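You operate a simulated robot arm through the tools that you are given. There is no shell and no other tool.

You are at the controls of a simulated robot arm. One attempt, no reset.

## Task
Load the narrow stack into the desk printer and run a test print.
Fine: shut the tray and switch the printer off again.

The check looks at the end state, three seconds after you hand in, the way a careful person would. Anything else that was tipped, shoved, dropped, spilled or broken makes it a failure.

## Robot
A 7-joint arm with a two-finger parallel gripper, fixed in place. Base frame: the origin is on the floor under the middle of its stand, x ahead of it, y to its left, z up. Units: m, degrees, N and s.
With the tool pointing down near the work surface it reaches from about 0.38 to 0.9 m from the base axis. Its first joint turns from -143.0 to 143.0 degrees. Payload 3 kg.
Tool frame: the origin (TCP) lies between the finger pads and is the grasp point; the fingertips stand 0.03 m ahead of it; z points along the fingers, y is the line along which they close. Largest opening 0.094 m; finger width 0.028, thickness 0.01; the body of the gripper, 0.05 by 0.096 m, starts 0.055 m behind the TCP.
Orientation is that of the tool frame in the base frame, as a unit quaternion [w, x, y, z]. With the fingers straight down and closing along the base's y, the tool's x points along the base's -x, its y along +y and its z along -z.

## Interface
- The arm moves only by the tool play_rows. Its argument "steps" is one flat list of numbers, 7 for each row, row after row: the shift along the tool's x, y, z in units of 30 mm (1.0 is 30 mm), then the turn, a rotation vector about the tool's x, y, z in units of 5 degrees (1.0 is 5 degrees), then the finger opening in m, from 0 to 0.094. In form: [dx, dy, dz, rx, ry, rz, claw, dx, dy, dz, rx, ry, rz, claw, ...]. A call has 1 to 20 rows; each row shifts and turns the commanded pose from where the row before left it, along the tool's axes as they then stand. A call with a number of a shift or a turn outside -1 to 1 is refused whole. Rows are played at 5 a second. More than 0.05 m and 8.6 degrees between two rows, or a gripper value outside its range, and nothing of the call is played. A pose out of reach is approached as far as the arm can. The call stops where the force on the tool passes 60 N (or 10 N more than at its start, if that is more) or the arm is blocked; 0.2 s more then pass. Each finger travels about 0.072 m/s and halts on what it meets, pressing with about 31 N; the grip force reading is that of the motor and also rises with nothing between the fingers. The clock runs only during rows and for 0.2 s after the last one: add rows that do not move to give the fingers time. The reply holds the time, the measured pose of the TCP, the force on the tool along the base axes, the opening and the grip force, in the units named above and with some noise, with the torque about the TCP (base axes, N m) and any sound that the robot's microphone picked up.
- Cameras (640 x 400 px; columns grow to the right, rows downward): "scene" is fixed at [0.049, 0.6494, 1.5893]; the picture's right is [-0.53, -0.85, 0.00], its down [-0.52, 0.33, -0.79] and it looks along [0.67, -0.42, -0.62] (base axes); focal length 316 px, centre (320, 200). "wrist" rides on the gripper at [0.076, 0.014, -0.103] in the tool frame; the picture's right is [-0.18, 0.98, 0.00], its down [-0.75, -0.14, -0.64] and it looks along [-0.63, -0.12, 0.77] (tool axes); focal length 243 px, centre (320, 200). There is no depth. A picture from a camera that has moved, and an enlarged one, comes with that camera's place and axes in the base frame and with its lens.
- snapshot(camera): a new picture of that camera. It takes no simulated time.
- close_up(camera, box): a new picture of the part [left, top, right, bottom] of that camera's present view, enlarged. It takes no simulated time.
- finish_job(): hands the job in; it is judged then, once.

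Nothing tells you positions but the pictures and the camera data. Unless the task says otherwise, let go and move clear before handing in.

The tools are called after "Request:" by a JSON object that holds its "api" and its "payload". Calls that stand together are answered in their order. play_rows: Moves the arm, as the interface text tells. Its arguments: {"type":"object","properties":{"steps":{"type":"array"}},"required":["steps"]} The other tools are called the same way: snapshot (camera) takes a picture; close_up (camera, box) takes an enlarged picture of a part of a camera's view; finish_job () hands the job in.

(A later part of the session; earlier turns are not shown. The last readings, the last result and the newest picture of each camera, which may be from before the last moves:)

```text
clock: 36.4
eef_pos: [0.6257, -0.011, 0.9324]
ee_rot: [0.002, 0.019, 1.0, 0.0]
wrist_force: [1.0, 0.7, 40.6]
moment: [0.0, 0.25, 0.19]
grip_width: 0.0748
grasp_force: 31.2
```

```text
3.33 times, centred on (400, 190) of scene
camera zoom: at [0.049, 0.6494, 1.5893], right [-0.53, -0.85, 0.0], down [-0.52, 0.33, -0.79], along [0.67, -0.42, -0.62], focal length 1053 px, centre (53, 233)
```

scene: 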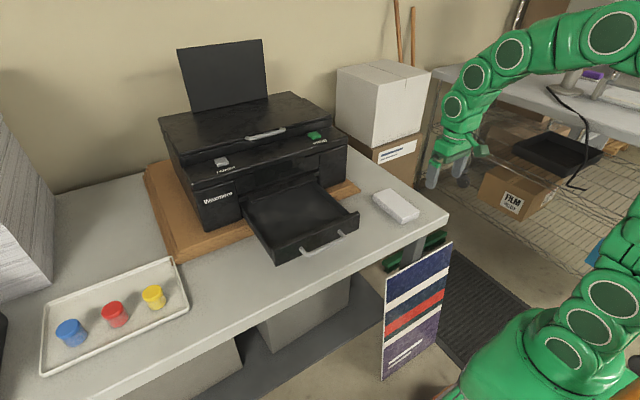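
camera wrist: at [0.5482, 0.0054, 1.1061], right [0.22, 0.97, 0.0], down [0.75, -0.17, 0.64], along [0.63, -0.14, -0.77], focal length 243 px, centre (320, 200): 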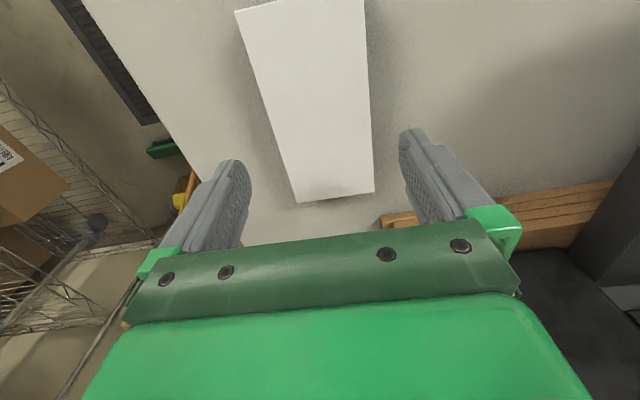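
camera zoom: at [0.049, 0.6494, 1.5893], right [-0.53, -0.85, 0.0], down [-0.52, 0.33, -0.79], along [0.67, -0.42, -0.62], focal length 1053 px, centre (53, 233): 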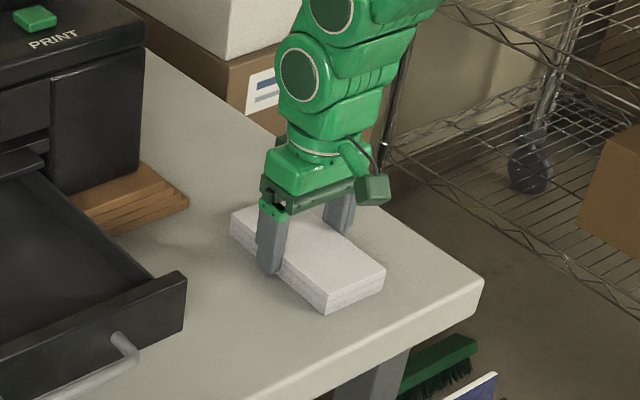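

The stack is held (74.8 mm). I lift it gently and check.

Request:
{"api": "play_rows", "payload": {"steps": [0, 0, -0.2, 0, 0, 0, 0.06, 0, 0, -0.4, 0, 0, 0, 0.06, 0, 0, -0.6, 0, 0, 0, 0.06, 0, 0, -0.8, 0, 0, 0, 0.06, 0, 0, 0, 0, 0, 0, 0.06]}}

Request:
{"api": "close_up", "payload": {"camera": "scene", "box": [340, 110, 460, 250]}}

Request:
{"api": "snapshot", "payload": {"camera": "wrist"}}

```text
clock: 37.6
eef_pos: [0.6232, -0.011, 0.9905]
ee_rot: [-0.001, 0.019, 1.0, 0.001]
wrist_force: [-0.6, 0.0, -3.4]
moment: [0.01, -0.03, 0.01]
grip_width: 0.0748
grasp_force: 30.8
```

```text
2.86 times, centred on (400, 180) of scene
camera zoom: at [0.049, 0.6494, 1.5893], right [-0.53, -0.85, 0.0], down [-0.52, 0.33, -0.79], along [0.67, -0.42, -0.62], focal length 903 px, centre (91, 257)
```

zoom: 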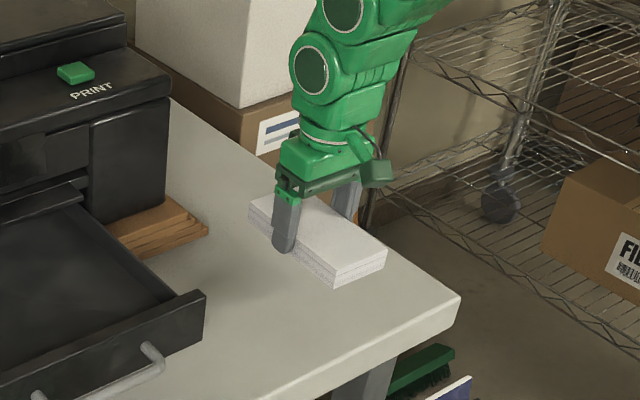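

```text
taken
camera wrist: at [0.5476, 0.0065, 1.0938], right [0.22, 0.97, 0.0], down [0.75, -0.17, 0.64], along [0.63, -0.14, -0.77], focal length 243 px, centre (320, 200)
```

wrist: 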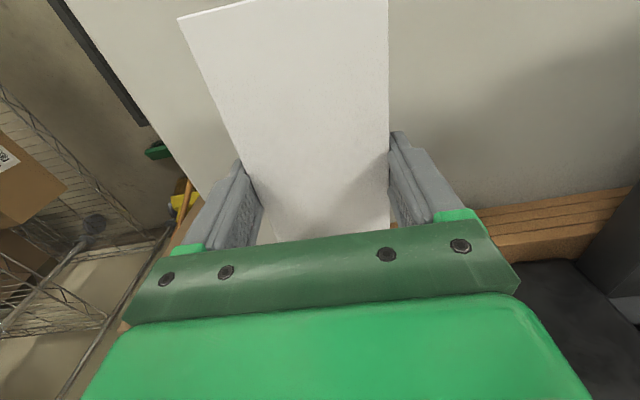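

The whole stack came up cleanly. I raise it and carry it left over the open tray.

Request:
{"api": "play_rows", "payload": {"steps": [0, 0, -0.9, 0, 0, 0, 0.06, 0, 0, -0.95, 0, 0, 0, 0.06, 0, 0, -0.95, 0, 0, 0, 0.06, 0, 0, -0.87, 0, 0, 0, 0.06, -0.061, 0.9586, 0, 0, 0, 0, 0.06, -0.061, 0.9586, 0, 0, 0, 0, 0.06, -0.061, 0.9586, 0, 0, 0, 0, 0.06, -0.061, 0.9586, 0, 0, 0, 0, 0.06, -0.061, 0.9586, 0, 0, 0, 0, 0.06, -0.061, 0.9586, 0, 0, 0, 0, 0.06, -0.061, 0.9586, 0, 0, 0, 0, 0.06, -0.061, 0.9586, 0, 0, 0, 0, 0.06, -0.061, 0.9586, 0, 0, 0, 0, 0.06, -0.061, 0.9586, 0, 0, 0, 0, 0.06, -0.061, 0.9586, 0, 0, 0, 0, 0.06, -0.061, 0.9586, 0, 0, 0, 0, 0.06, 0, 0, 0, 0, 0, 0, 0.06]}}

Request:
{"api": "snapshot", "payload": {"camera": "scene"}}

Request:
{"api": "snapshot", "payload": {"camera": "wrist"}}

Request:
{"api": "close_up", "payload": {"camera": "scene", "box": [180, 110, 380, 270]}}

```text
clock: 41.2
eef_pos: [0.659, 0.3345, 1.0988]
ee_rot: [0.001, 0.019, 1.0, 0.0]
wrist_force: [-0.5, 0.8, -1.7]
moment: [-0.01, 0.0, 0.02]
grip_width: 0.0748
grasp_force: 31.0
```

```text
taken
```

scene: 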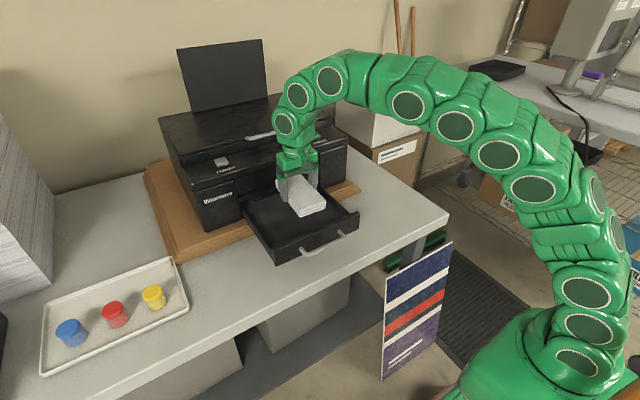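

```text
taken
camera wrist: at [0.5832, 0.3513, 1.2017], right [0.22, 0.97, 0.0], down [0.75, -0.17, 0.64], along [0.63, -0.14, -0.77], focal length 243 px, centre (320, 200)
```

wrist: 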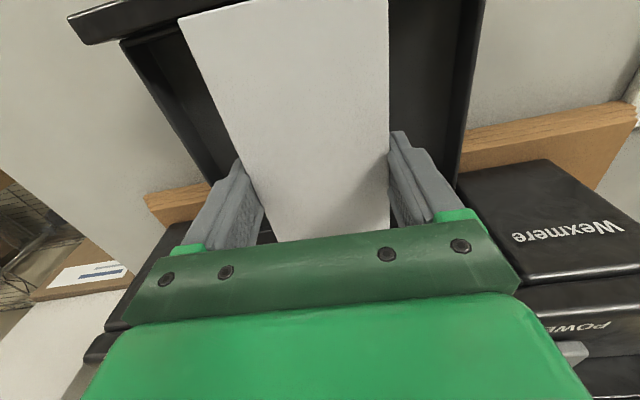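

```text
2.50 times, centred on (280, 190) of scene
camera zoom: at [0.049, 0.6494, 1.5893], right [-0.53, -0.85, 0.0], down [-0.52, 0.33, -0.79], along [0.67, -0.42, -0.62], focal length 790 px, centre (420, 225)
```

zoom: 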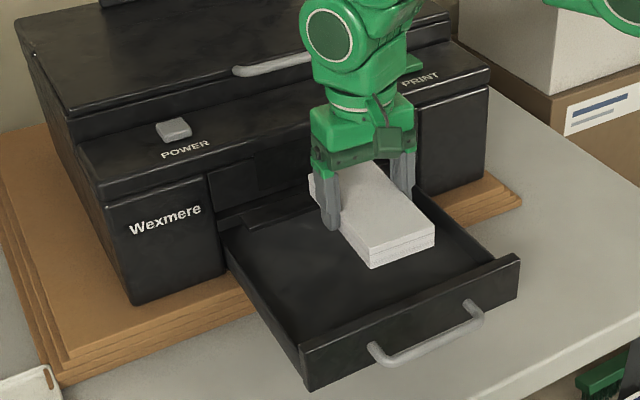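

The stack is over the tray, clear of the front wall and the lip. I lower most of the way, shifting 4 mm forward to centre it.

Request:
{"api": "play_rows", "payload": {"steps": [-0.13, 0, 0.2, 0, 0, 0, 0.06, 0, 0, 0.7, 0, 0, 0, 0.06, 0, 0, 0.7, 0, 0, 0, 0.06, 0, 0, 0.7, 0, 0, 0, 0.06, 0, 0, 0.5, 0, 0, 0, 0.06, 0, 0, 0, 0, 0, 0, 0.06]}}

Request:
{"api": "close_up", "payload": {"camera": "scene", "box": [200, 130, 360, 270]}}

Request:
{"api": "snapshot", "payload": {"camera": "wrist"}}

```text
clock: 42.6
eef_pos: [0.6637, 0.3337, 1.0167]
ee_rot: [0.0, 0.019, 1.0, 0.0]
wrist_force: [-0.5, 0.8, -2.2]
moment: [-0.02, -0.01, 0.02]
grip_width: 0.0749
grasp_force: 30.9
```

```text
2.86 times, centred on (280, 200) of scene
camera zoom: at [0.049, 0.6494, 1.5893], right [-0.53, -0.85, 0.0], down [-0.52, 0.33, -0.79], along [0.67, -0.42, -0.62], focal length 903 px, centre (434, 200)
```

zoom: 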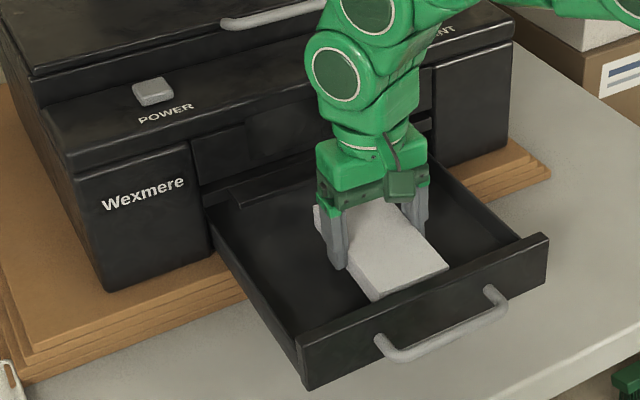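

```text
taken
camera wrist: at [0.5864, 0.3502, 1.12], right [0.22, 0.98, 0.0], down [0.75, -0.17, 0.64], along [0.63, -0.14, -0.77], focal length 243 px, centre (320, 200)
```

wrist: 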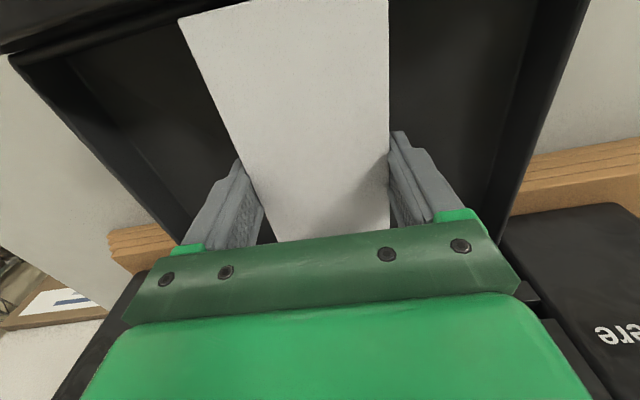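

The stack is inside the walls. I lower slowly to feel for the floor.

Request:
{"api": "play_rows", "payload": {"steps": [0, 0, 0.133, 0, 0, 0, 0.06, 0, 0, 0.133, 0, 0, 0, 0.06, 0, 0, 0.133, 0, 0, 0, 0.06, 0, 0, 0, 0, 0, 0, 0.06]}}

```text
clock: 43.6
eef_pos: [0.6633, 0.3325, 1.0043]
ee_rot: [0.0, 0.019, 1.0, -0.001]
wrist_force: [0.4, -0.7, -2.6]
moment: [-0.03, -0.02, 0.01]
grip_width: 0.0747
grasp_force: 31.1
```

Request:
{"api": "play_rows", "payload": {"steps": [0, 0, 0.1, 0, 0, 0, 0.06, 0, 0, 0.067, 0, 0, 0, 0.06, 0, 0, 0, 0, 0, 0, 0.06]}}

Request:
{"api": "close_up", "payload": {"camera": "scene", "box": [220, 160, 340, 250]}}

```text
clock: 44.4
eef_pos: [0.6629, 0.3337, 0.9994]
ee_rot: [0.0, 0.02, 1.0, 0.0]
wrist_force: [-0.6, 0.7, -1.5]
moment: [-0.03, -0.03, 0.01]
grip_width: 0.0746
grasp_force: 31.2
```

```text
4.44 times, centred on (280, 205) of scene
camera zoom: at [0.049, 0.6494, 1.5893], right [-0.53, -0.85, 0.0], down [-0.52, 0.33, -0.79], along [0.67, -0.42, -0.62], focal length 1405 px, centre (498, 178)
```

zoom: 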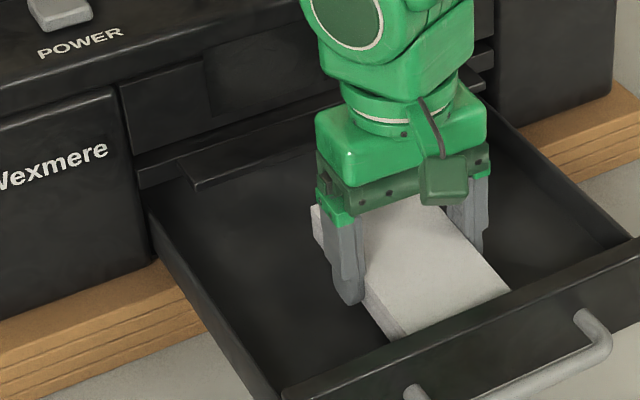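

Request:
{"api": "play_rows", "payload": {"steps": [0, 0, 0.05, 0, 0, 0, 0.06, 0, 0, 0.05, 0, 0, 0, 0.06, 0, 0, 0, 0, 0, 0, 0.06]}}

```text
clock: 45.2
eef_pos: [0.662, 0.3345, 0.9967]
ee_rot: [0.001, 0.02, 1.0, 0.0]
wrist_force: [-0.4, 0.5, -2.9]
moment: [0.01, -0.03, -0.01]
grip_width: 0.0747
grasp_force: 30.8
```

Request:
{"api": "play_rows", "payload": {"steps": [0, 0, 0.05, 0, 0, 0, 0.06, 0, 0, 0.05, 0, 0, 0, 0.06, 0, 0, 0, 0, 0, 0, 0.06]}}

```text
clock: 46.0
eef_pos: [0.6631, 0.3331, 0.9928]
ee_rot: [0.001, 0.019, 1.0, -0.001]
wrist_force: [-0.3, -0.1, -3.0]
moment: [-0.04, -0.01, 0.01]
grip_width: 0.0749
grasp_force: 31.3
```

Request:
{"api": "play_rows", "payload": {"steps": [0, 0, 0.05, 0, 0, 0, 0.06, 0, 0, 0.05, 0, 0, 0, 0.06, 0, 0, 0, 0, 0, 0, 0.06]}}

Request:
{"api": "close_up", "payload": {"camera": "scene", "box": [220, 160, 340, 250]}}

```text
clock: 46.8
eef_pos: [0.6631, 0.3323, 0.9931]
ee_rot: [0.003, 0.02, 1.0, 0.002]
wrist_force: [0.8, 7.0, 61.9]
moment: [-0.55, -0.04, -0.08]
grip_width: 0.0745
grasp_force: 31.2
```

```text
4.44 times, centred on (280, 205) of scene
camera zoom: at [0.049, 0.6494, 1.5893], right [-0.53, -0.85, 0.0], down [-0.52, 0.33, -0.79], along [0.67, -0.42, -0.62], focal length 1405 px, centre (498, 178)
```

zoom: 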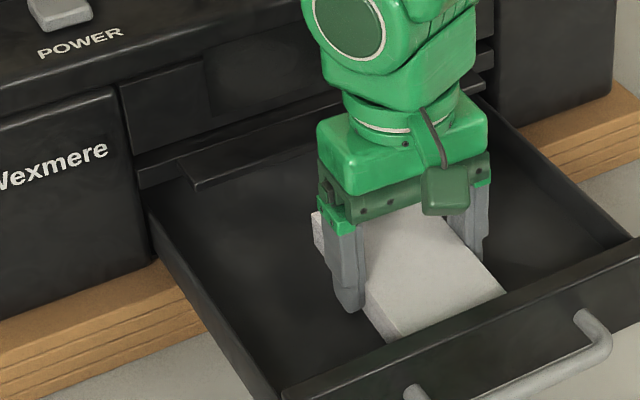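

Contact with the tray floor. I back off about 2.5 mm to take the load off, then open the fingers.

Request:
{"api": "play_rows", "payload": {"steps": [0, 0, -0.075, 0, 0, 0, 0.06, 0, 0, 0, 0, 0, 0, 0.06]}}

```text
clock: 47.4
eef_pos: [0.6632, 0.3336, 0.9943]
ee_rot: [0.001, 0.019, 1.0, 0.001]
wrist_force: [0.9, 9.0, 55.5]
moment: [0.17, -0.48, 0.22]
grip_width: 0.0749
grasp_force: 31.0
```

Request:
{"api": "play_rows", "payload": {"steps": [0, 0, -0.04, 0, 0, 0, 0.06, 0, 0, 0, 0, 0, 0, 0.06]}}

```text
clock: 48.0
eef_pos: [0.6632, 0.3339, 0.995]
ee_rot: [-0.001, 0.02, 1.0, 0.0]
wrist_force: [1.2, 12.8, 32.8]
moment: [0.49, -0.34, 0.1]
grip_width: 0.075
grasp_force: 30.7
```

Request:
{"api": "play_rows", "payload": {"steps": [0, 0, -0.04, 0, 0, 0, 0.06, 0, 0, 0, 0, 0, 0, 0.06]}}

```text
clock: 48.6
eef_pos: [0.6625, 0.3325, 0.9949]
ee_rot: [-0.001, 0.02, 1.0, -0.001]
wrist_force: [0.4, 1.3, 0.4]
moment: [0.18, -0.18, 0.08]
grip_width: 0.0745
grasp_force: 30.7
```

The stack now just rests on the floor. I open the fingers and rise straight up.

Request:
{"api": "play_rows", "payload": {"steps": [0, 0, 0, 0, 0, 0, 0.08, 0, 0, 0, 0, 0, 0, 0.088, 0, 0, 0, 0, 0, 0, 0.094, 0, 0, 0, 0, 0, 0, 0.094, 0, 0, -0.3, 0, 0, 0, 0.094, 0, 0, -0.6, 0, 0, 0, 0.094, 0, 0, -0.9, 0, 0, 0, 0.094, 0, 0, -1, 0, 0, 0, 0.094, 0, 0, -1, 0, 0, 0, 0.094, 0, 0, 0, 0, 0, 0, 0.094]}}

Request:
{"api": "snapshot", "payload": {"camera": "wrist"}}

Request:
{"api": "close_up", "payload": {"camera": "scene", "box": [200, 130, 360, 270]}}

```text
clock: 50.8
eef_pos: [0.6601, 0.3309, 1.1074]
ee_rot: [0.0, 0.019, 1.0, 0.0]
wrist_force: [0.0, 0.6, -0.8]
moment: [-0.01, 0.01, 0.0]
grip_width: 0.094
grasp_force: 0.1
```

```text
taken
camera wrist: at [0.585, 0.3491, 1.2112], right [0.22, 0.97, 0.0], down [0.75, -0.17, 0.64], along [0.63, -0.14, -0.77], focal length 243 px, centre (320, 200)
```

wrist: 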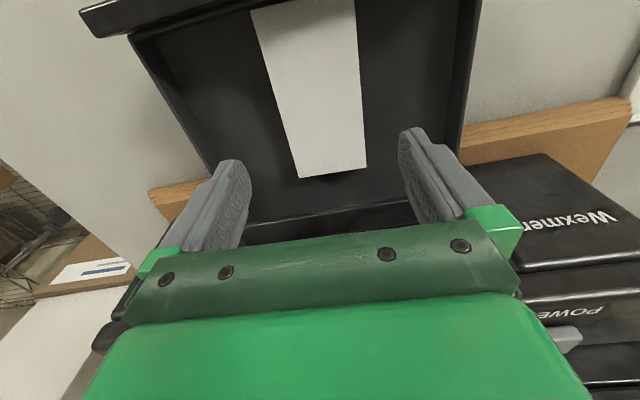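

```text
2.86 times, centred on (280, 200) of scene
camera zoom: at [0.049, 0.6494, 1.5893], right [-0.53, -0.85, 0.0], down [-0.52, 0.33, -0.79], along [0.67, -0.42, -0.62], focal length 903 px, centre (434, 200)
```

zoom: 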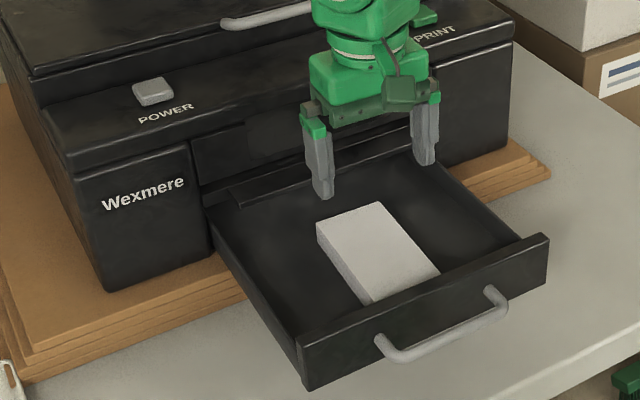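

The stack lies flat in the tray. I back away toward the robot above the tray wall, close the fingers, and set a 20° forward tilt for pushing the handle.

Request:
{"api": "play_rows", "payload": {"steps": [0.905, 0, 0, 0, 0, 0, 0.094, 0.905, 0, 0, 0, 0, 0, 0.08, 0.905, 0, 0, 0, 0, 0, 0.06, 0.905, 0, 0, 0, 0, 0, 0.04, 0.905, 0, 0, 0, 0, 0, 0.02, 0.905, 0, 0, 0, 0, 0, 0.0, 0.905, 0, 0, 0, 0, 0, 0.0, 0, 0, 0, 0, 0, -0.44, 0.0, 0, 0, 0, 0, -1, 0, 0.0, 0, 0, 0, 0, -1, 0, 0.0, 0, 0, 0, 0, -1, 0, 0.0, 0, 0, 0, 0, -1, 0, 0.0, 0, 0, 0, 0, 0, 0, 0.0]}}

Request:
{"api": "snapshot", "payload": {"camera": "wrist"}}

Request:
{"api": "close_up", "payload": {"camera": "scene", "box": [180, 130, 380, 280]}}

```text
clock: 53.6
eef_pos: [0.4718, 0.3415, 1.1101]
ee_rot: [0.174, 0.0, 0.985, 0.0]
wrist_force: [0.3, -0.5, 0.4]
moment: [0.01, 0.01, -0.01]
grip_width: 0.0001
grasp_force: 30.6
```

```text
taken
camera wrist: at [0.3648, 0.3551, 1.1804], right [0.17, 0.98, 0.06], down [0.49, -0.14, 0.86], along [0.86, -0.12, -0.5], focal length 243 px, centre (320, 200)
```

wrist: 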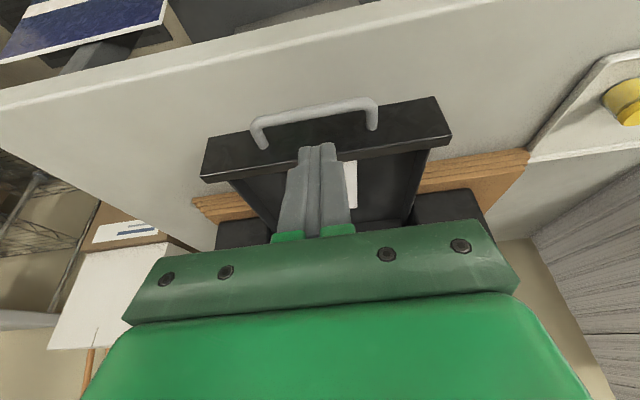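

```text
2.67 times, centred on (280, 205) of scene
camera zoom: at [0.049, 0.6494, 1.5893], right [-0.53, -0.85, 0.0], down [-0.52, 0.33, -0.79], along [0.67, -0.42, -0.62], focal length 843 px, centre (427, 187)
```

zoom: 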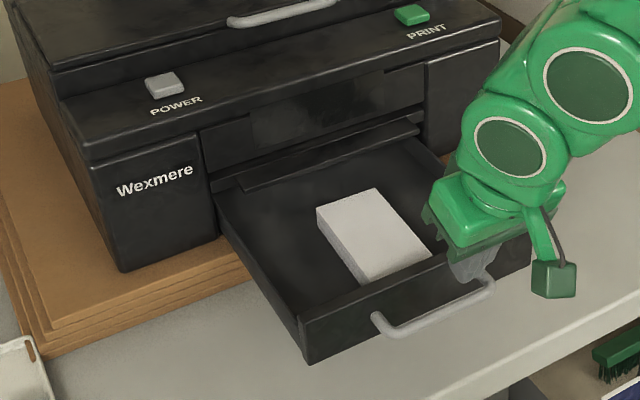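

The handle bar is at about x≈0.53. I lower the closed fingers in front of it.

Request:
{"api": "play_rows", "payload": {"steps": [0.3225, -0.07, 0.885, 0, 0, 0, 0.0, 0.3225, -0.07, 0.885, 0, 0, 0, 0.0, 0.3225, -0.07, 0.885, 0, 0, 0, 0.0, 0.3225, -0.07, 0.885, 0, 0, 0, 0.0, 0, 0, 0, 0, 0, 0, 0.0]}}

Request:
{"api": "snapshot", "payload": {"camera": "wrist"}}

Request:
{"api": "snapshot", "payload": {"camera": "scene"}}

```text
clock: 54.8
eef_pos: [0.4726, 0.3321, 0.9975]
ee_rot: [0.173, 0.0, 0.985, 0.001]
wrist_force: [0.4, 0.7, 0.5]
moment: [-0.01, -0.06, 0.02]
grip_width: 0.0
grasp_force: 31.5
```

```text
taken
camera wrist: at [0.3658, 0.3463, 1.0688], right [0.17, 0.98, 0.06], down [0.49, -0.14, 0.86], along [0.85, -0.12, -0.5], focal length 243 px, centre (320, 200)
```

wrist: 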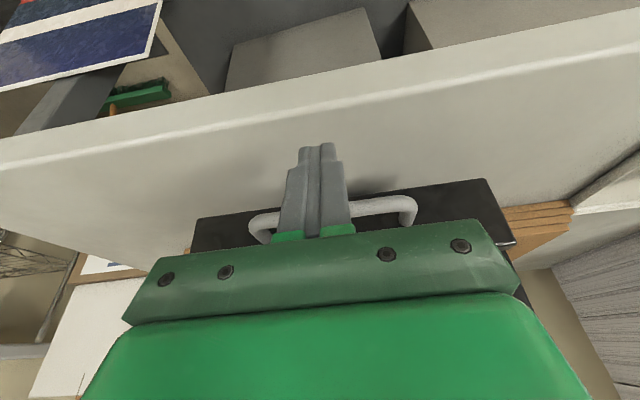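

```text
taken
```

scene: 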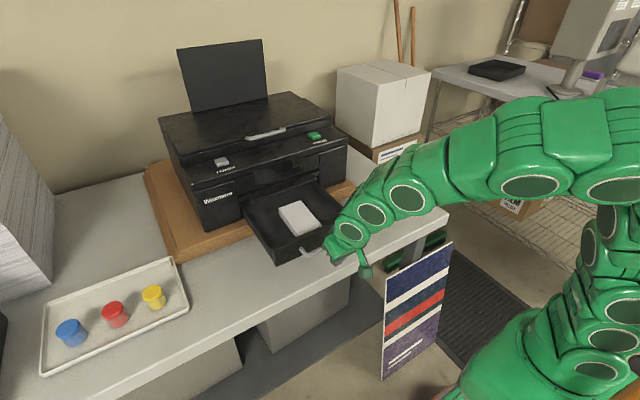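

Fingers are in front of the bar. I push the drawer in, checking force along the way.

Request:
{"api": "play_rows", "payload": {"steps": [-0.47, 0, 0.171, 0, 0, 0, 0.0, -0.47, 0, 0.171, 0, 0, 0, 0.0, -0.47, 0, 0.171, 0, 0, 0, 0.0, -0.47, 0, 0.171, 0, 0, 0, 0.0, -0.47, 0, 0.171, 0, 0, 0, 0.0, -0.47, 0, 0.171, 0, 0, 0, 0.0, 0, 0, 0, 0, 0, 0, 0.0]}}

Request:
{"api": "close_up", "payload": {"camera": "scene", "box": [180, 130, 380, 280]}}

```text
clock: 56.4
eef_pos: [0.5622, 0.3337, 0.998]
ee_rot: [0.173, 0.0, 0.985, 0.0]
wrist_force: [0.2, -0.4, -0.3]
moment: [0.0, -0.01, -0.01]
grip_width: 0.0
grasp_force: 31.1
```

```text
2.67 times, centred on (280, 205) of scene
camera zoom: at [0.049, 0.6494, 1.5893], right [-0.53, -0.85, 0.0], down [-0.52, 0.33, -0.79], along [0.67, -0.42, -0.62], focal length 843 px, centre (427, 187)
```

zoom: 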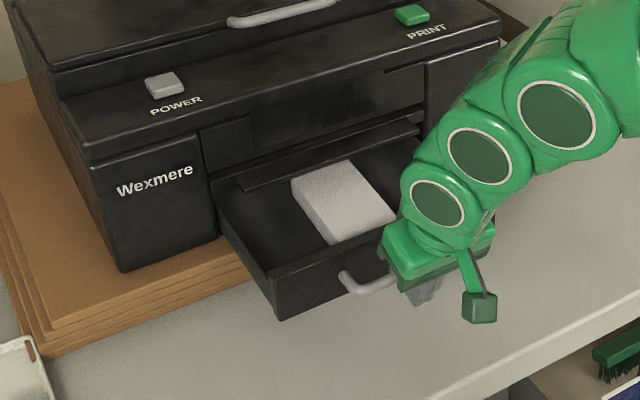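

The drawer is sliding in freely with the stack. I continue.

Request:
{"api": "play_rows", "payload": {"steps": [-0.47, 0, 0.171, 0, 0, 0, 0.0, -0.47, 0, 0.171, 0, 0, 0, 0.0, -0.47, 0, 0.171, 0, 0, 0, 0.0, -0.47, 0, 0.171, 0, 0, 0, 0.0, -0.47, 0, 0.171, 0, 0, 0, 0.0, -0.47, 0, 0.171, 0, 0, 0, 0.0, -0.47, 0, 0.171, 0, 0, 0, 0.0, 0, 0, 0, 0, 0, 0, 0.0]}}

Request:
{"api": "close_up", "payload": {"camera": "scene", "box": [180, 130, 380, 280]}}

```text
clock: 58.2
eef_pos: [0.6672, 0.3328, 0.9964]
ee_rot: [0.174, 0.001, 0.985, 0.001]
wrist_force: [-0.3, 0.3, -0.5]
moment: [0.06, -0.02, 0.02]
grip_width: 0.0002
grasp_force: 30.6
```

```text
2.67 times, centred on (280, 205) of scene
camera zoom: at [0.049, 0.6494, 1.5893], right [-0.53, -0.85, 0.0], down [-0.52, 0.33, -0.79], along [0.67, -0.42, -0.62], focal length 843 px, centre (427, 187)
```

zoom: 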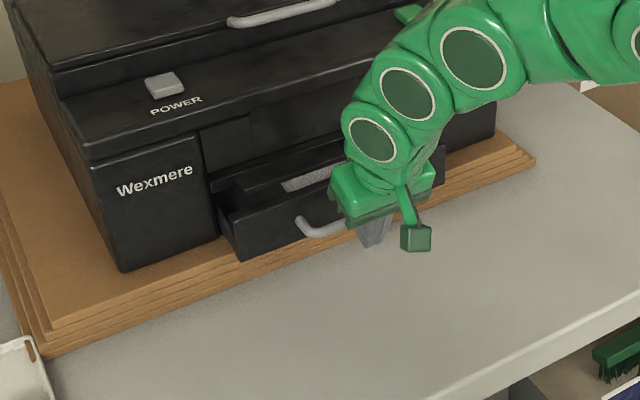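

About 45 mm remain. I go on with smaller steps until the stop.

Request:
{"api": "play_rows", "payload": {"steps": [-0.313, 0, 0.114, 0, 0, 0, 0.0, -0.313, 0, 0.114, 0, 0, 0, 0.0, -0.313, 0, 0.114, 0, 0, 0, 0.0, 0, 0, 0, 0, 0, 0, 0.0]}}

Request:
{"api": "close_up", "payload": {"camera": "scene", "box": [180, 100, 380, 260]}}

```text
clock: 59.2
eef_pos: [0.6963, 0.3318, 0.9966]
ee_rot: [0.174, 0.0, 0.985, 0.0]
wrist_force: [0.4, -0.3, 0.1]
moment: [-0.05, -0.02, 0.04]
grip_width: 0.0
grasp_force: 31.3
```

```text
2.50 times, centred on (280, 180) of scene
camera zoom: at [0.049, 0.6494, 1.5893], right [-0.53, -0.85, 0.0], down [-0.52, 0.33, -0.79], along [0.67, -0.42, -0.62], focal length 790 px, centre (420, 250)
```

zoom: 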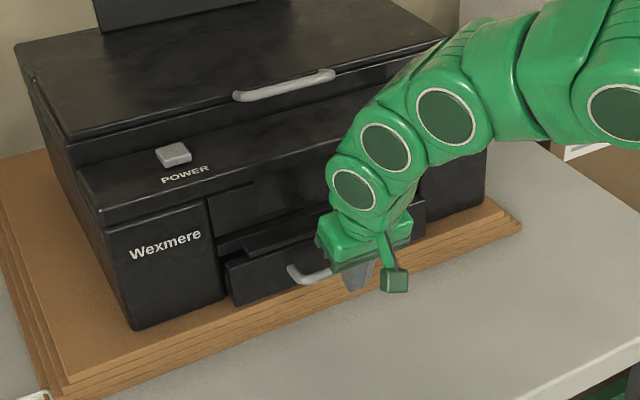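

Request:
{"api": "play_rows", "payload": {"steps": [-0.157, 0, 0.057, 0, 0, 0, 0.0, -0.157, 0, 0.057, 0, 0, 0, 0.0, -0.157, 0, 0.057, 0, 0, 0, 0.0, -0.094, 0, 0.034, 0, 0, 0, 0.0, 0, 0, 0, 0, 0, 0, 0.0]}}

Request:
{"api": "close_up", "payload": {"camera": "scene", "box": [180, 100, 380, 260]}}

```text
clock: 60.4
eef_pos: [0.7122, 0.3314, 0.9957]
ee_rot: [0.171, 0.001, 0.985, -0.001]
wrist_force: [-40.6, -3.0, -7.5]
moment: [-0.19, 0.62, -0.09]
grip_width: 0.0
grasp_force: 31.0
```

```text
2.50 times, centred on (280, 180) of scene
camera zoom: at [0.049, 0.6494, 1.5893], right [-0.53, -0.85, 0.0], down [-0.52, 0.33, -0.79], along [0.67, -0.42, -0.62], focal length 790 px, centre (420, 250)
```

zoom: 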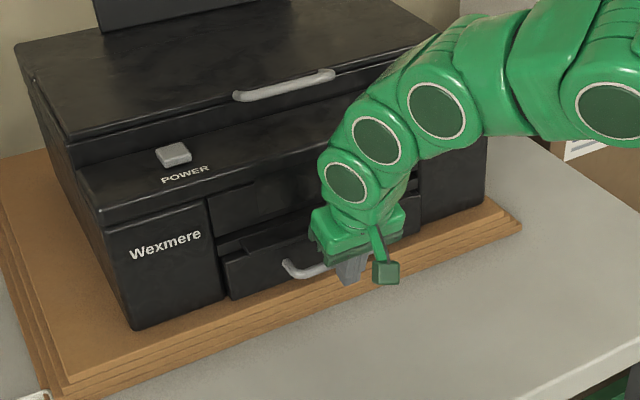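

The force jumped to 40 N at x≈0.712, which is the end stop. I back off and rise, then compare with the first picture.

Request:
{"api": "play_rows", "payload": {"steps": [0.47, 0, -0.171, 0, 0, 0, 0.0, 0.94, 0, -0.342, 0, 0, 0, 0.0, 0.94, 0, -0.342, 0, 0, 0, 0.0, 0.94, 0, -0.342, 0, 0, 0, 0.0, 0.94, 0, -0.342, 0, 0, 0, 0.0, -0.342, 0, -0.94, 0, 0, 0, 0.0, -0.342, 0, -0.94, 0, 0, 0, 0.0, -0.342, 0, -0.94, 0, 0, 0, 0.0, -0.342, 0, -0.94, 0, 0, 0, 0.0, -0.342, 0, -0.94, 0, 0, 0, 0.0, -0.342, 0, -0.94, 0, 0, 0, 0.0, 0, 0, 0, 0, 0, 0, 0.0]}}

Request:
{"api": "close_up", "payload": {"camera": "scene", "box": [140, 80, 360, 240]}}

Request:
{"api": "snapshot", "payload": {"camera": "wrist"}}

```text
clock: 63.0
eef_pos: [0.581, 0.3329, 1.1768]
ee_rot: [0.174, 0.001, 0.985, -0.001]
wrist_force: [-0.1, 0.3, 0.4]
moment: [-0.01, -0.01, 0.0]
grip_width: 0.0001
grasp_force: 30.8
```

```text
2.50 times, centred on (250, 160) of scene
camera zoom: at [0.049, 0.6494, 1.5893], right [-0.53, -0.85, 0.0], down [-0.52, 0.33, -0.79], along [0.67, -0.42, -0.62], focal length 790 px, centre (495, 300)
```

zoom: 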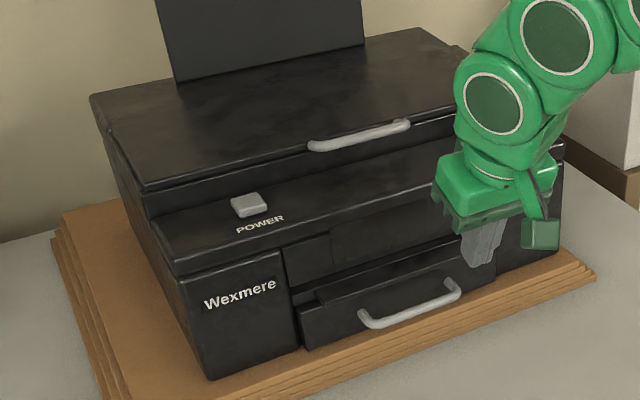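

```text
taken
camera wrist: at [0.4745, 0.347, 1.2483], right [0.17, 0.98, 0.06], down [0.49, -0.14, 0.86], along [0.85, -0.12, -0.5], focal length 243 px, centre (320, 200)
```

wrist: 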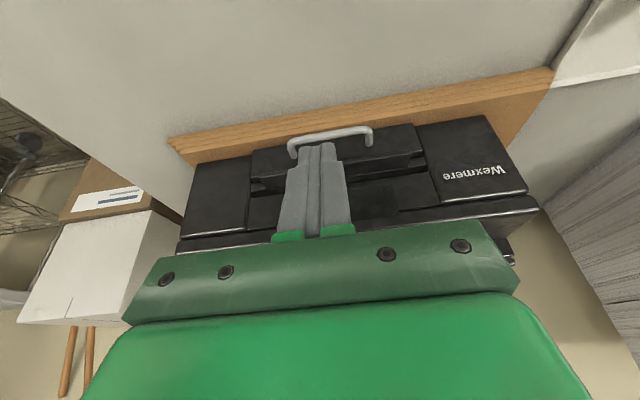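

The drawer is back exactly where it was at the start, now loaded. Next I move to a viewpoint where the wrist camera sees the POWER button clearly.

Request:
{"api": "play_rows", "payload": {"steps": [0, 0, 0, 0, -1, 0, 0.0, 0, 0, 0, 0, -1, 0, 0.0, 0, 0, 0, 0, -1, 0, 0.0, 0, 0, 0, 0, -1, 0, 0.0, -0.096, 0.744, -0.979, 0, 0, 0, 0.0, -0.096, 0.744, -0.979, 0, 0, 0, 0.0, -0.096, 0.744, -0.979, 0, 0, 0, 0.0, 0, 0, 0, 0, 0, 0, 0.0]}}

Request:
{"api": "snapshot", "payload": {"camera": "wrist"}}

Request:
{"api": "close_up", "payload": {"camera": "wrist", "box": [160, 60, 460, 240]}}

```text
clock: 64.8
eef_pos: [0.5311, 0.3985, 1.2502]
ee_rot: [0.342, 0.0, 0.94, 0.0]
wrist_force: [-0.2, 0.0, 0.3]
moment: [-0.01, 0.04, -0.01]
grip_width: 0.0
grasp_force: 30.8
```

```text
taken
camera wrist: at [0.406, 0.4137, 1.28], right [0.14, 0.98, 0.12], down [0.16, -0.14, 0.98], along [0.98, -0.12, -0.18], focal length 243 px, centre (320, 200)
```

wrist: 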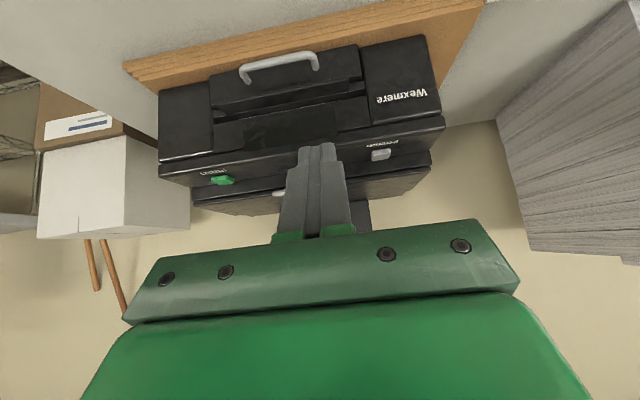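

```text
2.13 times, centred on (310, 150) of wrist
camera zoom: at [0.406, 0.4137, 1.28], right [0.14, 0.98, 0.12], down [0.16, -0.14, 0.98], along [0.98, -0.12, -0.18], focal length 518 px, centre (341, 307)
```

zoom: 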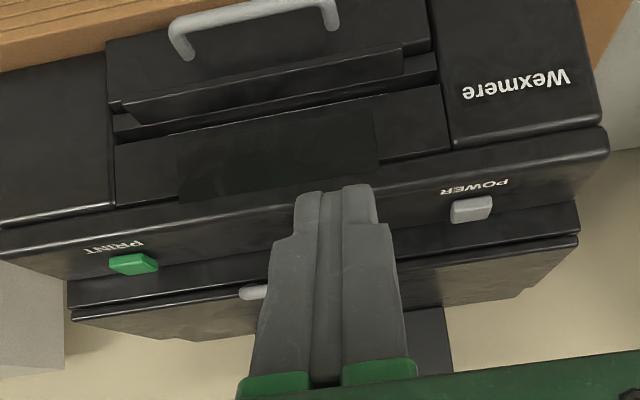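

POWER is at about (0.829, 0.480, 1.135) and PRINT at about (0.828, 0.181, 1.135), consistent in both cameras. I tilt to 60° for reach and hover above POWER.

Request:
{"api": "play_rows", "payload": {"steps": [0, 0, 0, 0, -1, 0, 0.0, 0, 0, 0, 0, -1, 0, 0.0, 0, 0, 0, 0, -1, 0, 0.0, 0, 0, 0, 0, -1, 0, 0.0, -0.389, 0.302, 0.969, 0, 0, 0, 0.0, -0.389, 0.302, 0.969, 0, 0, 0, 0.0, -0.389, 0.302, 0.969, 0, 0, 0, 0.0, -0.389, 0.302, 0.969, 0, 0, 0, 0.0, -0.389, 0.302, 0.969, 0, 0, 0, 0.0, -0.389, 0.302, 0.969, 0, 0, 0, 0.0, -0.389, 0.302, 0.969, 0, 0, 0, 0.0, 0, 0, 0, 0, 0, 0, 0.0]}}

Request:
{"api": "close_up", "payload": {"camera": "scene", "box": [140, 80, 360, 240]}}

Request:
{"api": "snapshot", "payload": {"camera": "wrist"}}

```text
clock: 67.4
eef_pos: [0.7495, 0.463, 1.218]
ee_rot: [0.5, -0.001, 0.866, 0.0]
wrist_force: [1.0, 0.3, 0.4]
moment: [-0.01, 0.02, -0.01]
grip_width: 0.0
grasp_force: 31.0
```

```text
2.50 times, centred on (250, 160) of scene
camera zoom: at [0.049, 0.6494, 1.5893], right [-0.53, -0.85, 0.0], down [-0.52, 0.33, -0.79], along [0.67, -0.42, -0.62], focal length 790 px, centre (495, 300)
```

zoom: 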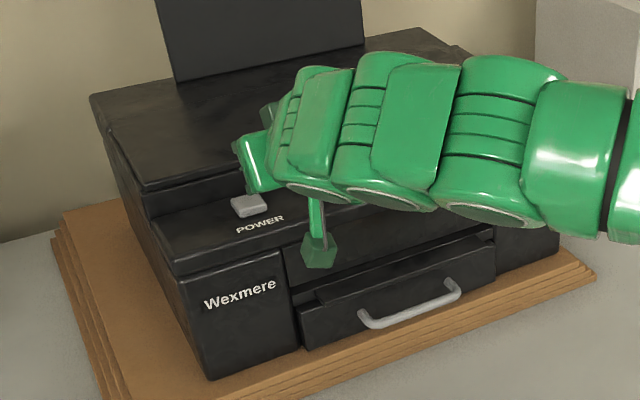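

```text
taken
camera wrist: at [0.6215, 0.4765, 1.2048], right [0.09, 0.98, 0.16], down [-0.18, -0.14, 0.97], along [0.98, -0.12, 0.16], focal length 243 px, centre (320, 200)
```

wrist: 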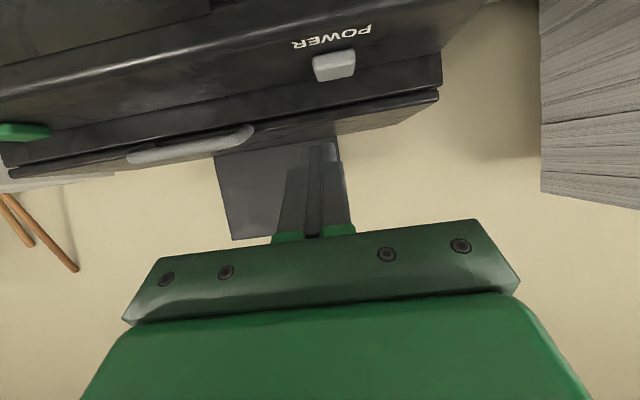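

From here the wrist camera puts the POWER button at (0.83, 0.479, 1.135). I move the fingertips to about 30 mm above it.

Request:
{"api": "play_rows", "payload": {"steps": [-0.12, 0.178, 0.72, 0, 0, 0, 0.0, -0.12, 0.178, 0.72, 0, 0, 0, 0.0, -0.12, 0.178, 0.72, 0, 0, 0, 0.0, 0, 0, 0, 0, 0, 0, 0.0]}}

Request:
{"api": "close_up", "payload": {"camera": "scene", "box": [170, 110, 290, 200]}}

Request:
{"api": "snapshot", "payload": {"camera": "wrist"}}

```text
clock: 68.4
eef_pos: [0.8087, 0.48, 1.1952]
ee_rot: [0.5, 0.0, 0.866, 0.0]
wrist_force: [0.2, 0.1, -0.1]
moment: [0.06, 0.01, 0.01]
grip_width: 0.0002
grasp_force: 30.9
```

```text
4.44 times, centred on (230, 155) of scene
camera zoom: at [0.049, 0.6494, 1.5893], right [-0.53, -0.85, 0.0], down [-0.52, 0.33, -0.79], along [0.67, -0.42, -0.62], focal length 1405 px, centre (720, 400)
```

zoom: 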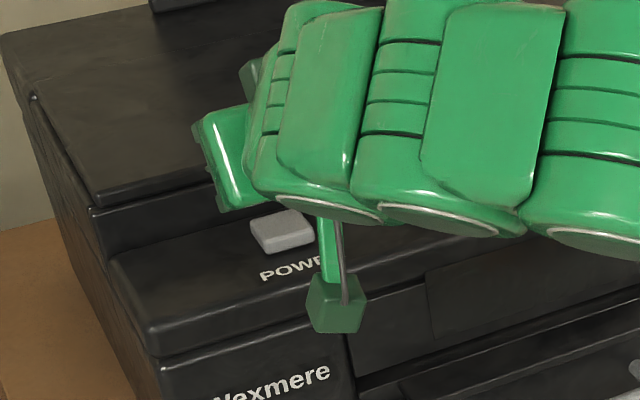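

```text
taken
camera wrist: at [0.6827, 0.4941, 1.1809], right [0.09, 0.98, 0.16], down [-0.18, -0.14, 0.97], along [0.98, -0.12, 0.16], focal length 243 px, centre (320, 200)
```

wrist: 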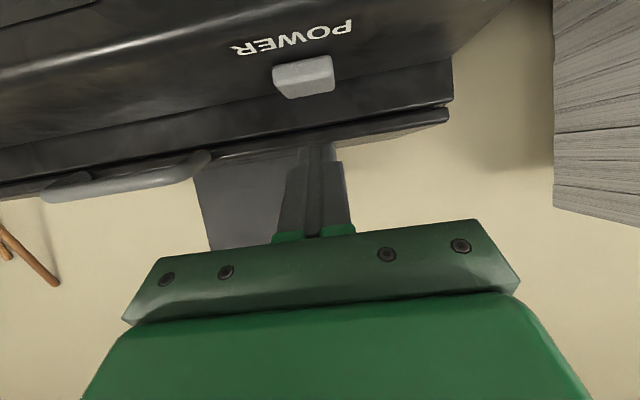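

The tip is over the button. I lower 20 mm and look again.

Request:
{"api": "play_rows", "payload": {"steps": [0.2886, 0, 0.1667, 0, 0, 0, 0.0, 0.2886, 0, 0.1667, 0, 0, 0, 0.0, 0, 0, 0, 0, 0, 0, 0.0]}}

Request:
{"api": "close_up", "payload": {"camera": "wrist", "box": [200, 40, 440, 200]}}

Request:
{"api": "close_up", "payload": {"camera": "scene", "box": [170, 110, 290, 200]}}

```text
clock: 69.2
eef_pos: [0.8091, 0.4766, 1.1759]
ee_rot: [0.5, 0.0, 0.866, 0.0]
wrist_force: [0.3, 0.2, 0.1]
moment: [0.04, 0.03, 0.02]
grip_width: 0.0
grasp_force: 31.0
```

```text
2.50 times, centred on (320, 120) of wrist
camera zoom: at [0.6825, 0.4923, 1.1614], right [0.09, 0.98, 0.16], down [-0.18, -0.14, 0.97], along [0.98, -0.12, 0.16], focal length 606 px, centre (320, 400)
```

zoom: 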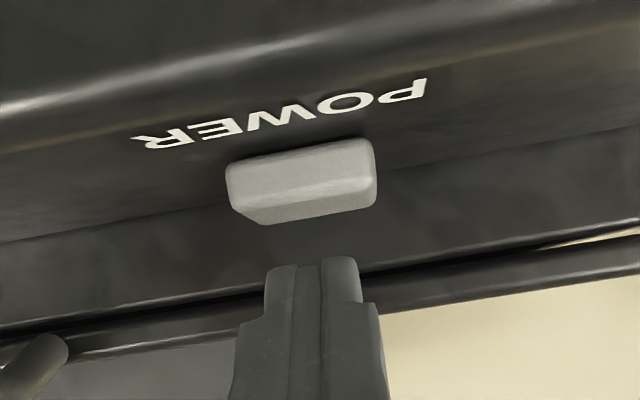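

```text
4.44 times, centred on (230, 155) of scene
camera zoom: at [0.049, 0.6494, 1.5893], right [-0.53, -0.85, 0.0], down [-0.52, 0.33, -0.79], along [0.67, -0.42, -0.62], focal length 1405 px, centre (720, 400)
```

zoom: 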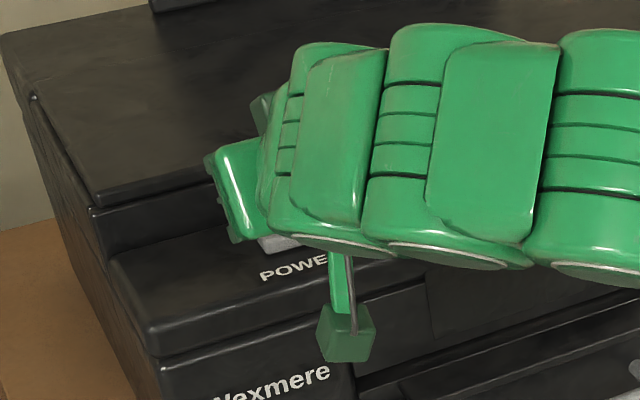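

The tip is right above the POWER button with roughly 8 mm to go. I press down in small steps.

Request:
{"api": "play_rows", "payload": {"steps": [0.0866, 0, 0.05, 0, 0, 0, 0.0, 0.0866, 0, 0.05, 0, 0, 0, 0.0, 0, 0, 0, 0, 0, 0, 0.0]}}

```text
clock: 70.0
eef_pos: [0.8089, 0.4781, 1.17]
ee_rot: [0.5, 0.001, 0.866, 0.0]
wrist_force: [-0.6, -0.5, 1.0]
moment: [0.0, -0.01, -0.01]
grip_width: 0.0
grasp_force: 30.9
```

Request:
{"api": "play_rows", "payload": {"steps": [0.0577, 0, 0.0333, 0, 0, 0, 0.0, 0.0577, 0, 0.0333, 0, 0, 0, 0.0, 0, 0, 0, 0, 0, 0, 0.0]}}

Request:
{"api": "close_up", "payload": {"camera": "wrist", "box": [200, 40, 440, 200]}}

```text
clock: 70.8
eef_pos: [0.8073, 0.4789, 1.1661]
ee_rot: [0.5, 0.0, 0.866, 0.0]
wrist_force: [-0.1, -0.5, 0.5]
moment: [0.0, 0.02, -0.03]
grip_width: 0.0
grasp_force: 30.9
```

```text
2.50 times, centred on (320, 120) of wrist
camera zoom: at [0.6806, 0.4925, 1.1515], right [0.09, 0.98, 0.16], down [-0.18, -0.14, 0.97], along [0.98, -0.12, 0.16], focal length 606 px, centre (320, 400)
```

zoom: 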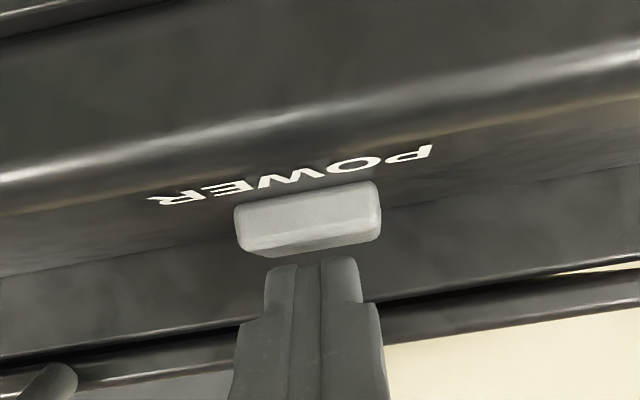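

Request:
{"api": "play_rows", "payload": {"steps": [0.0577, 0, 0.0333, 0, 0, 0, 0.0, 0.0577, 0, 0.0333, 0, 0, 0, 0.0, 0, 0, 0, 0, 0, 0, 0.0]}}

Request:
{"api": "close_up", "payload": {"camera": "wrist", "box": [200, 40, 440, 200]}}

```text
clock: 71.6
eef_pos: [0.8076, 0.4791, 1.1625]
ee_rot: [0.5, 0.001, 0.866, -0.001]
wrist_force: [-0.8, 0.8, 1.3]
moment: [0.01, -0.01, 0.01]
grip_width: 0.0
grasp_force: 30.7
heard: click
```

```text
2.50 times, centred on (320, 120) of wrist
camera zoom: at [0.681, 0.4928, 1.148], right [0.09, 0.98, 0.16], down [-0.18, -0.14, 0.97], along [0.98, -0.12, 0.16], focal length 606 px, centre (320, 400)
```

zoom: 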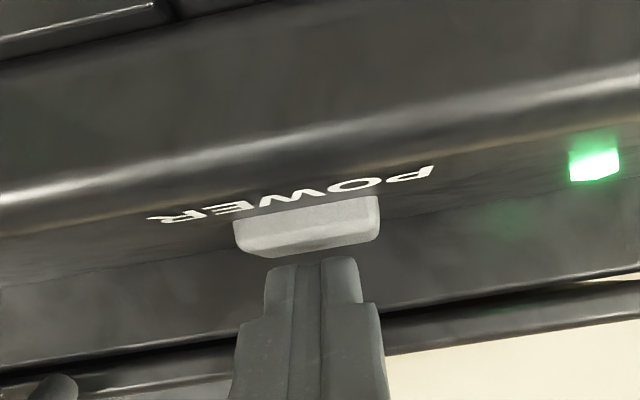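

I heard a click, and a green lamp lit up beside the button: the printer is on. I lift off and check the lamp and the front of the printer.

Request:
{"api": "play_rows", "payload": {"steps": [-0.1732, 0, -0.1, 0, 0, 0, 0.0, -0.4, 0, -0.231, 0, 0, 0, 0.0, -0.8, 0, -0.462, 0, 0, 0, 0.0, 0, 0, -0.9, 0, 0, 0, 0.0, 0, 0, -0.9, 0, 0, 0, 0.0, 0, 0, 0, 0, 0, 0, 0.0]}}

Request:
{"api": "snapshot", "payload": {"camera": "wrist"}}

Request:
{"api": "close_up", "payload": {"camera": "scene", "box": [140, 80, 360, 240]}}

```text
clock: 73.0
eef_pos: [0.7624, 0.4795, 1.2351]
ee_rot: [0.5, 0.0, 0.866, 0.0]
wrist_force: [-0.6, -0.2, 0.2]
moment: [0.02, 0.0, -0.02]
grip_width: 0.0001
grasp_force: 30.9
```

```text
taken
camera wrist: at [0.6351, 0.4932, 1.2211], right [0.09, 0.98, 0.16], down [-0.18, -0.14, 0.97], along [0.98, -0.12, 0.16], focal length 243 px, centre (320, 200)
```

wrist: 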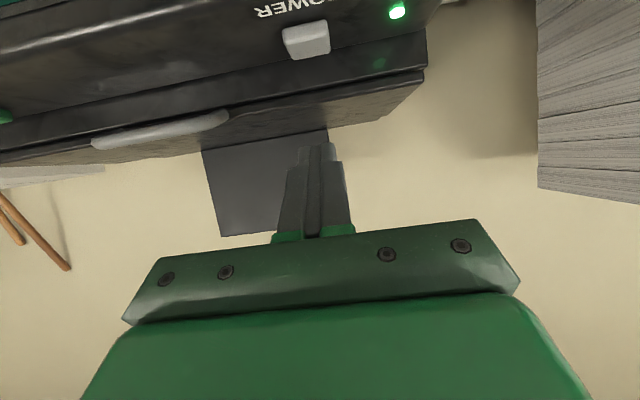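

```text
2.50 times, centred on (250, 160) of scene
camera zoom: at [0.049, 0.6494, 1.5893], right [-0.53, -0.85, 0.0], down [-0.52, 0.33, -0.79], along [0.67, -0.42, -0.62], focal length 790 px, centre (495, 300)
```

zoom: 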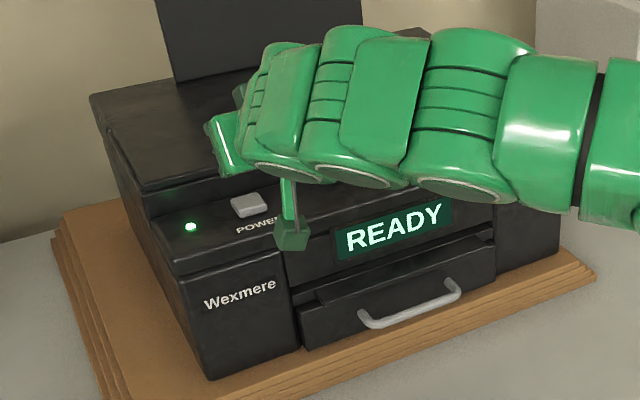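

The display shows READY. I move across at this height to the PRINT button.

Request:
{"api": "play_rows", "payload": {"steps": [0, -0.9, -0.1, 0, 0, 0, 0.0, 0, -0.9, -0.1, 0, 0, 0, 0.0, 0, -0.9, 0, 0, 0, 0, 0.0, 0, -0.9, 0, 0, 0, 0, 0.0, 0, -0.9, 0, 0, 0, 0, 0.0, 0, -0.9, 0, 0, 0, 0, 0.0, 0, -0.9, 0, 0, 0, 0, 0.0, 0, -0.9, 0, 0, 0, 0, 0.0, 0, -0.9, 0, 0, 0, 0, 0.0, 0, -0.9, 0, 0, 0, 0, 0.0, 0, -0.9, 0, 0, 0, 0, 0.0, 0, 0, 0, 0, 0, 0, 0.0]}}

Request:
{"api": "snapshot", "payload": {"camera": "wrist"}}

Request:
{"api": "close_up", "payload": {"camera": "scene", "box": [140, 80, 360, 240]}}

```text
clock: 75.6
eef_pos: [0.7572, 0.182, 1.2404]
ee_rot: [0.5, 0.0, 0.866, 0.0]
wrist_force: [0.2, 0.1, 0.8]
moment: [0.0, 0.03, -0.02]
grip_width: 0.0
grasp_force: 31.2
```

```text
taken
camera wrist: at [0.6297, 0.1958, 1.2255], right [0.09, 0.98, 0.16], down [-0.18, -0.14, 0.97], along [0.98, -0.12, 0.16], focal length 243 px, centre (320, 200)
```

wrist: 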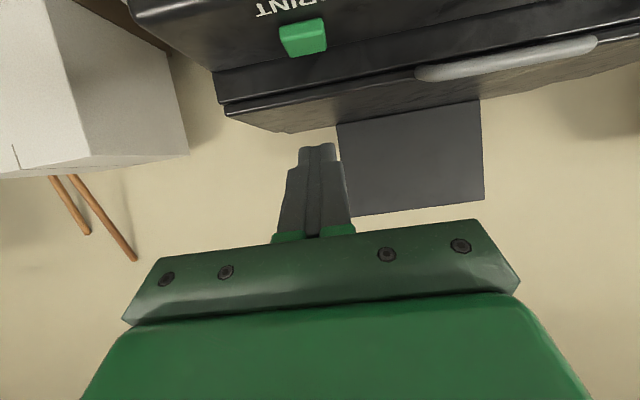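

```text
2.50 times, centred on (250, 160) of scene
camera zoom: at [0.049, 0.6494, 1.5893], right [-0.53, -0.85, 0.0], down [-0.52, 0.33, -0.79], along [0.67, -0.42, -0.62], focal length 790 px, centre (495, 300)
```

zoom: 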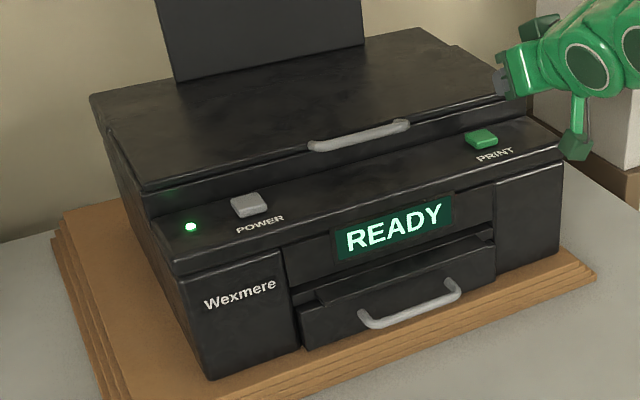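

PRINT is at (0.826, 0.179, 1.136). I hover just above it.

Request:
{"api": "play_rows", "payload": {"steps": [0.203, -0.033, 0.759, 0, 0, 0, 0.0, 0.203, -0.033, 0.759, 0, 0, 0, 0.0, 0.203, -0.033, 0.759, 0, 0, 0, 0.0, 0.2886, 0, 0.1667, 0, 0, 0, 0.0, 0, 0, 0, 0, 0, 0, 0.0]}}

Request:
{"api": "close_up", "payload": {"camera": "wrist", "box": [200, 40, 440, 200]}}

Request:
{"api": "close_up", "payload": {"camera": "scene", "box": [230, 80, 390, 200]}}

```text
clock: 76.8
eef_pos: [0.8069, 0.1795, 1.1795]
ee_rot: [0.5, 0.0, 0.866, 0.0]
wrist_force: [0.5, -0.2, 1.1]
moment: [-0.01, 0.01, 0.03]
grip_width: 0.0
grasp_force: 30.6
```

```text
2.50 times, centred on (320, 120) of wrist
camera zoom: at [0.6802, 0.1926, 1.1659], right [0.09, 0.98, 0.16], down [-0.18, -0.14, 0.97], along [0.98, -0.12, 0.16], focal length 606 px, centre (320, 400)
```

zoom: 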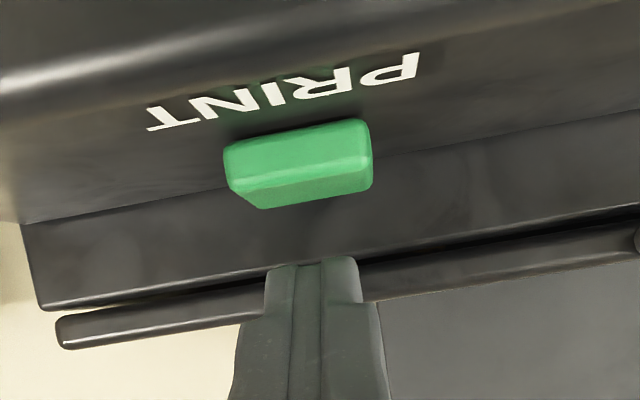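

```text
3.33 times, centred on (310, 140) of scene
camera zoom: at [0.049, 0.6494, 1.5893], right [-0.53, -0.85, 0.0], down [-0.52, 0.33, -0.79], along [0.67, -0.42, -0.62], focal length 1053 px, centre (353, 400)
```

zoom: 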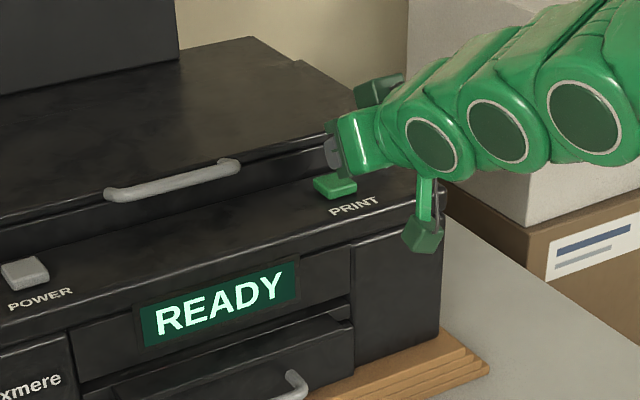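

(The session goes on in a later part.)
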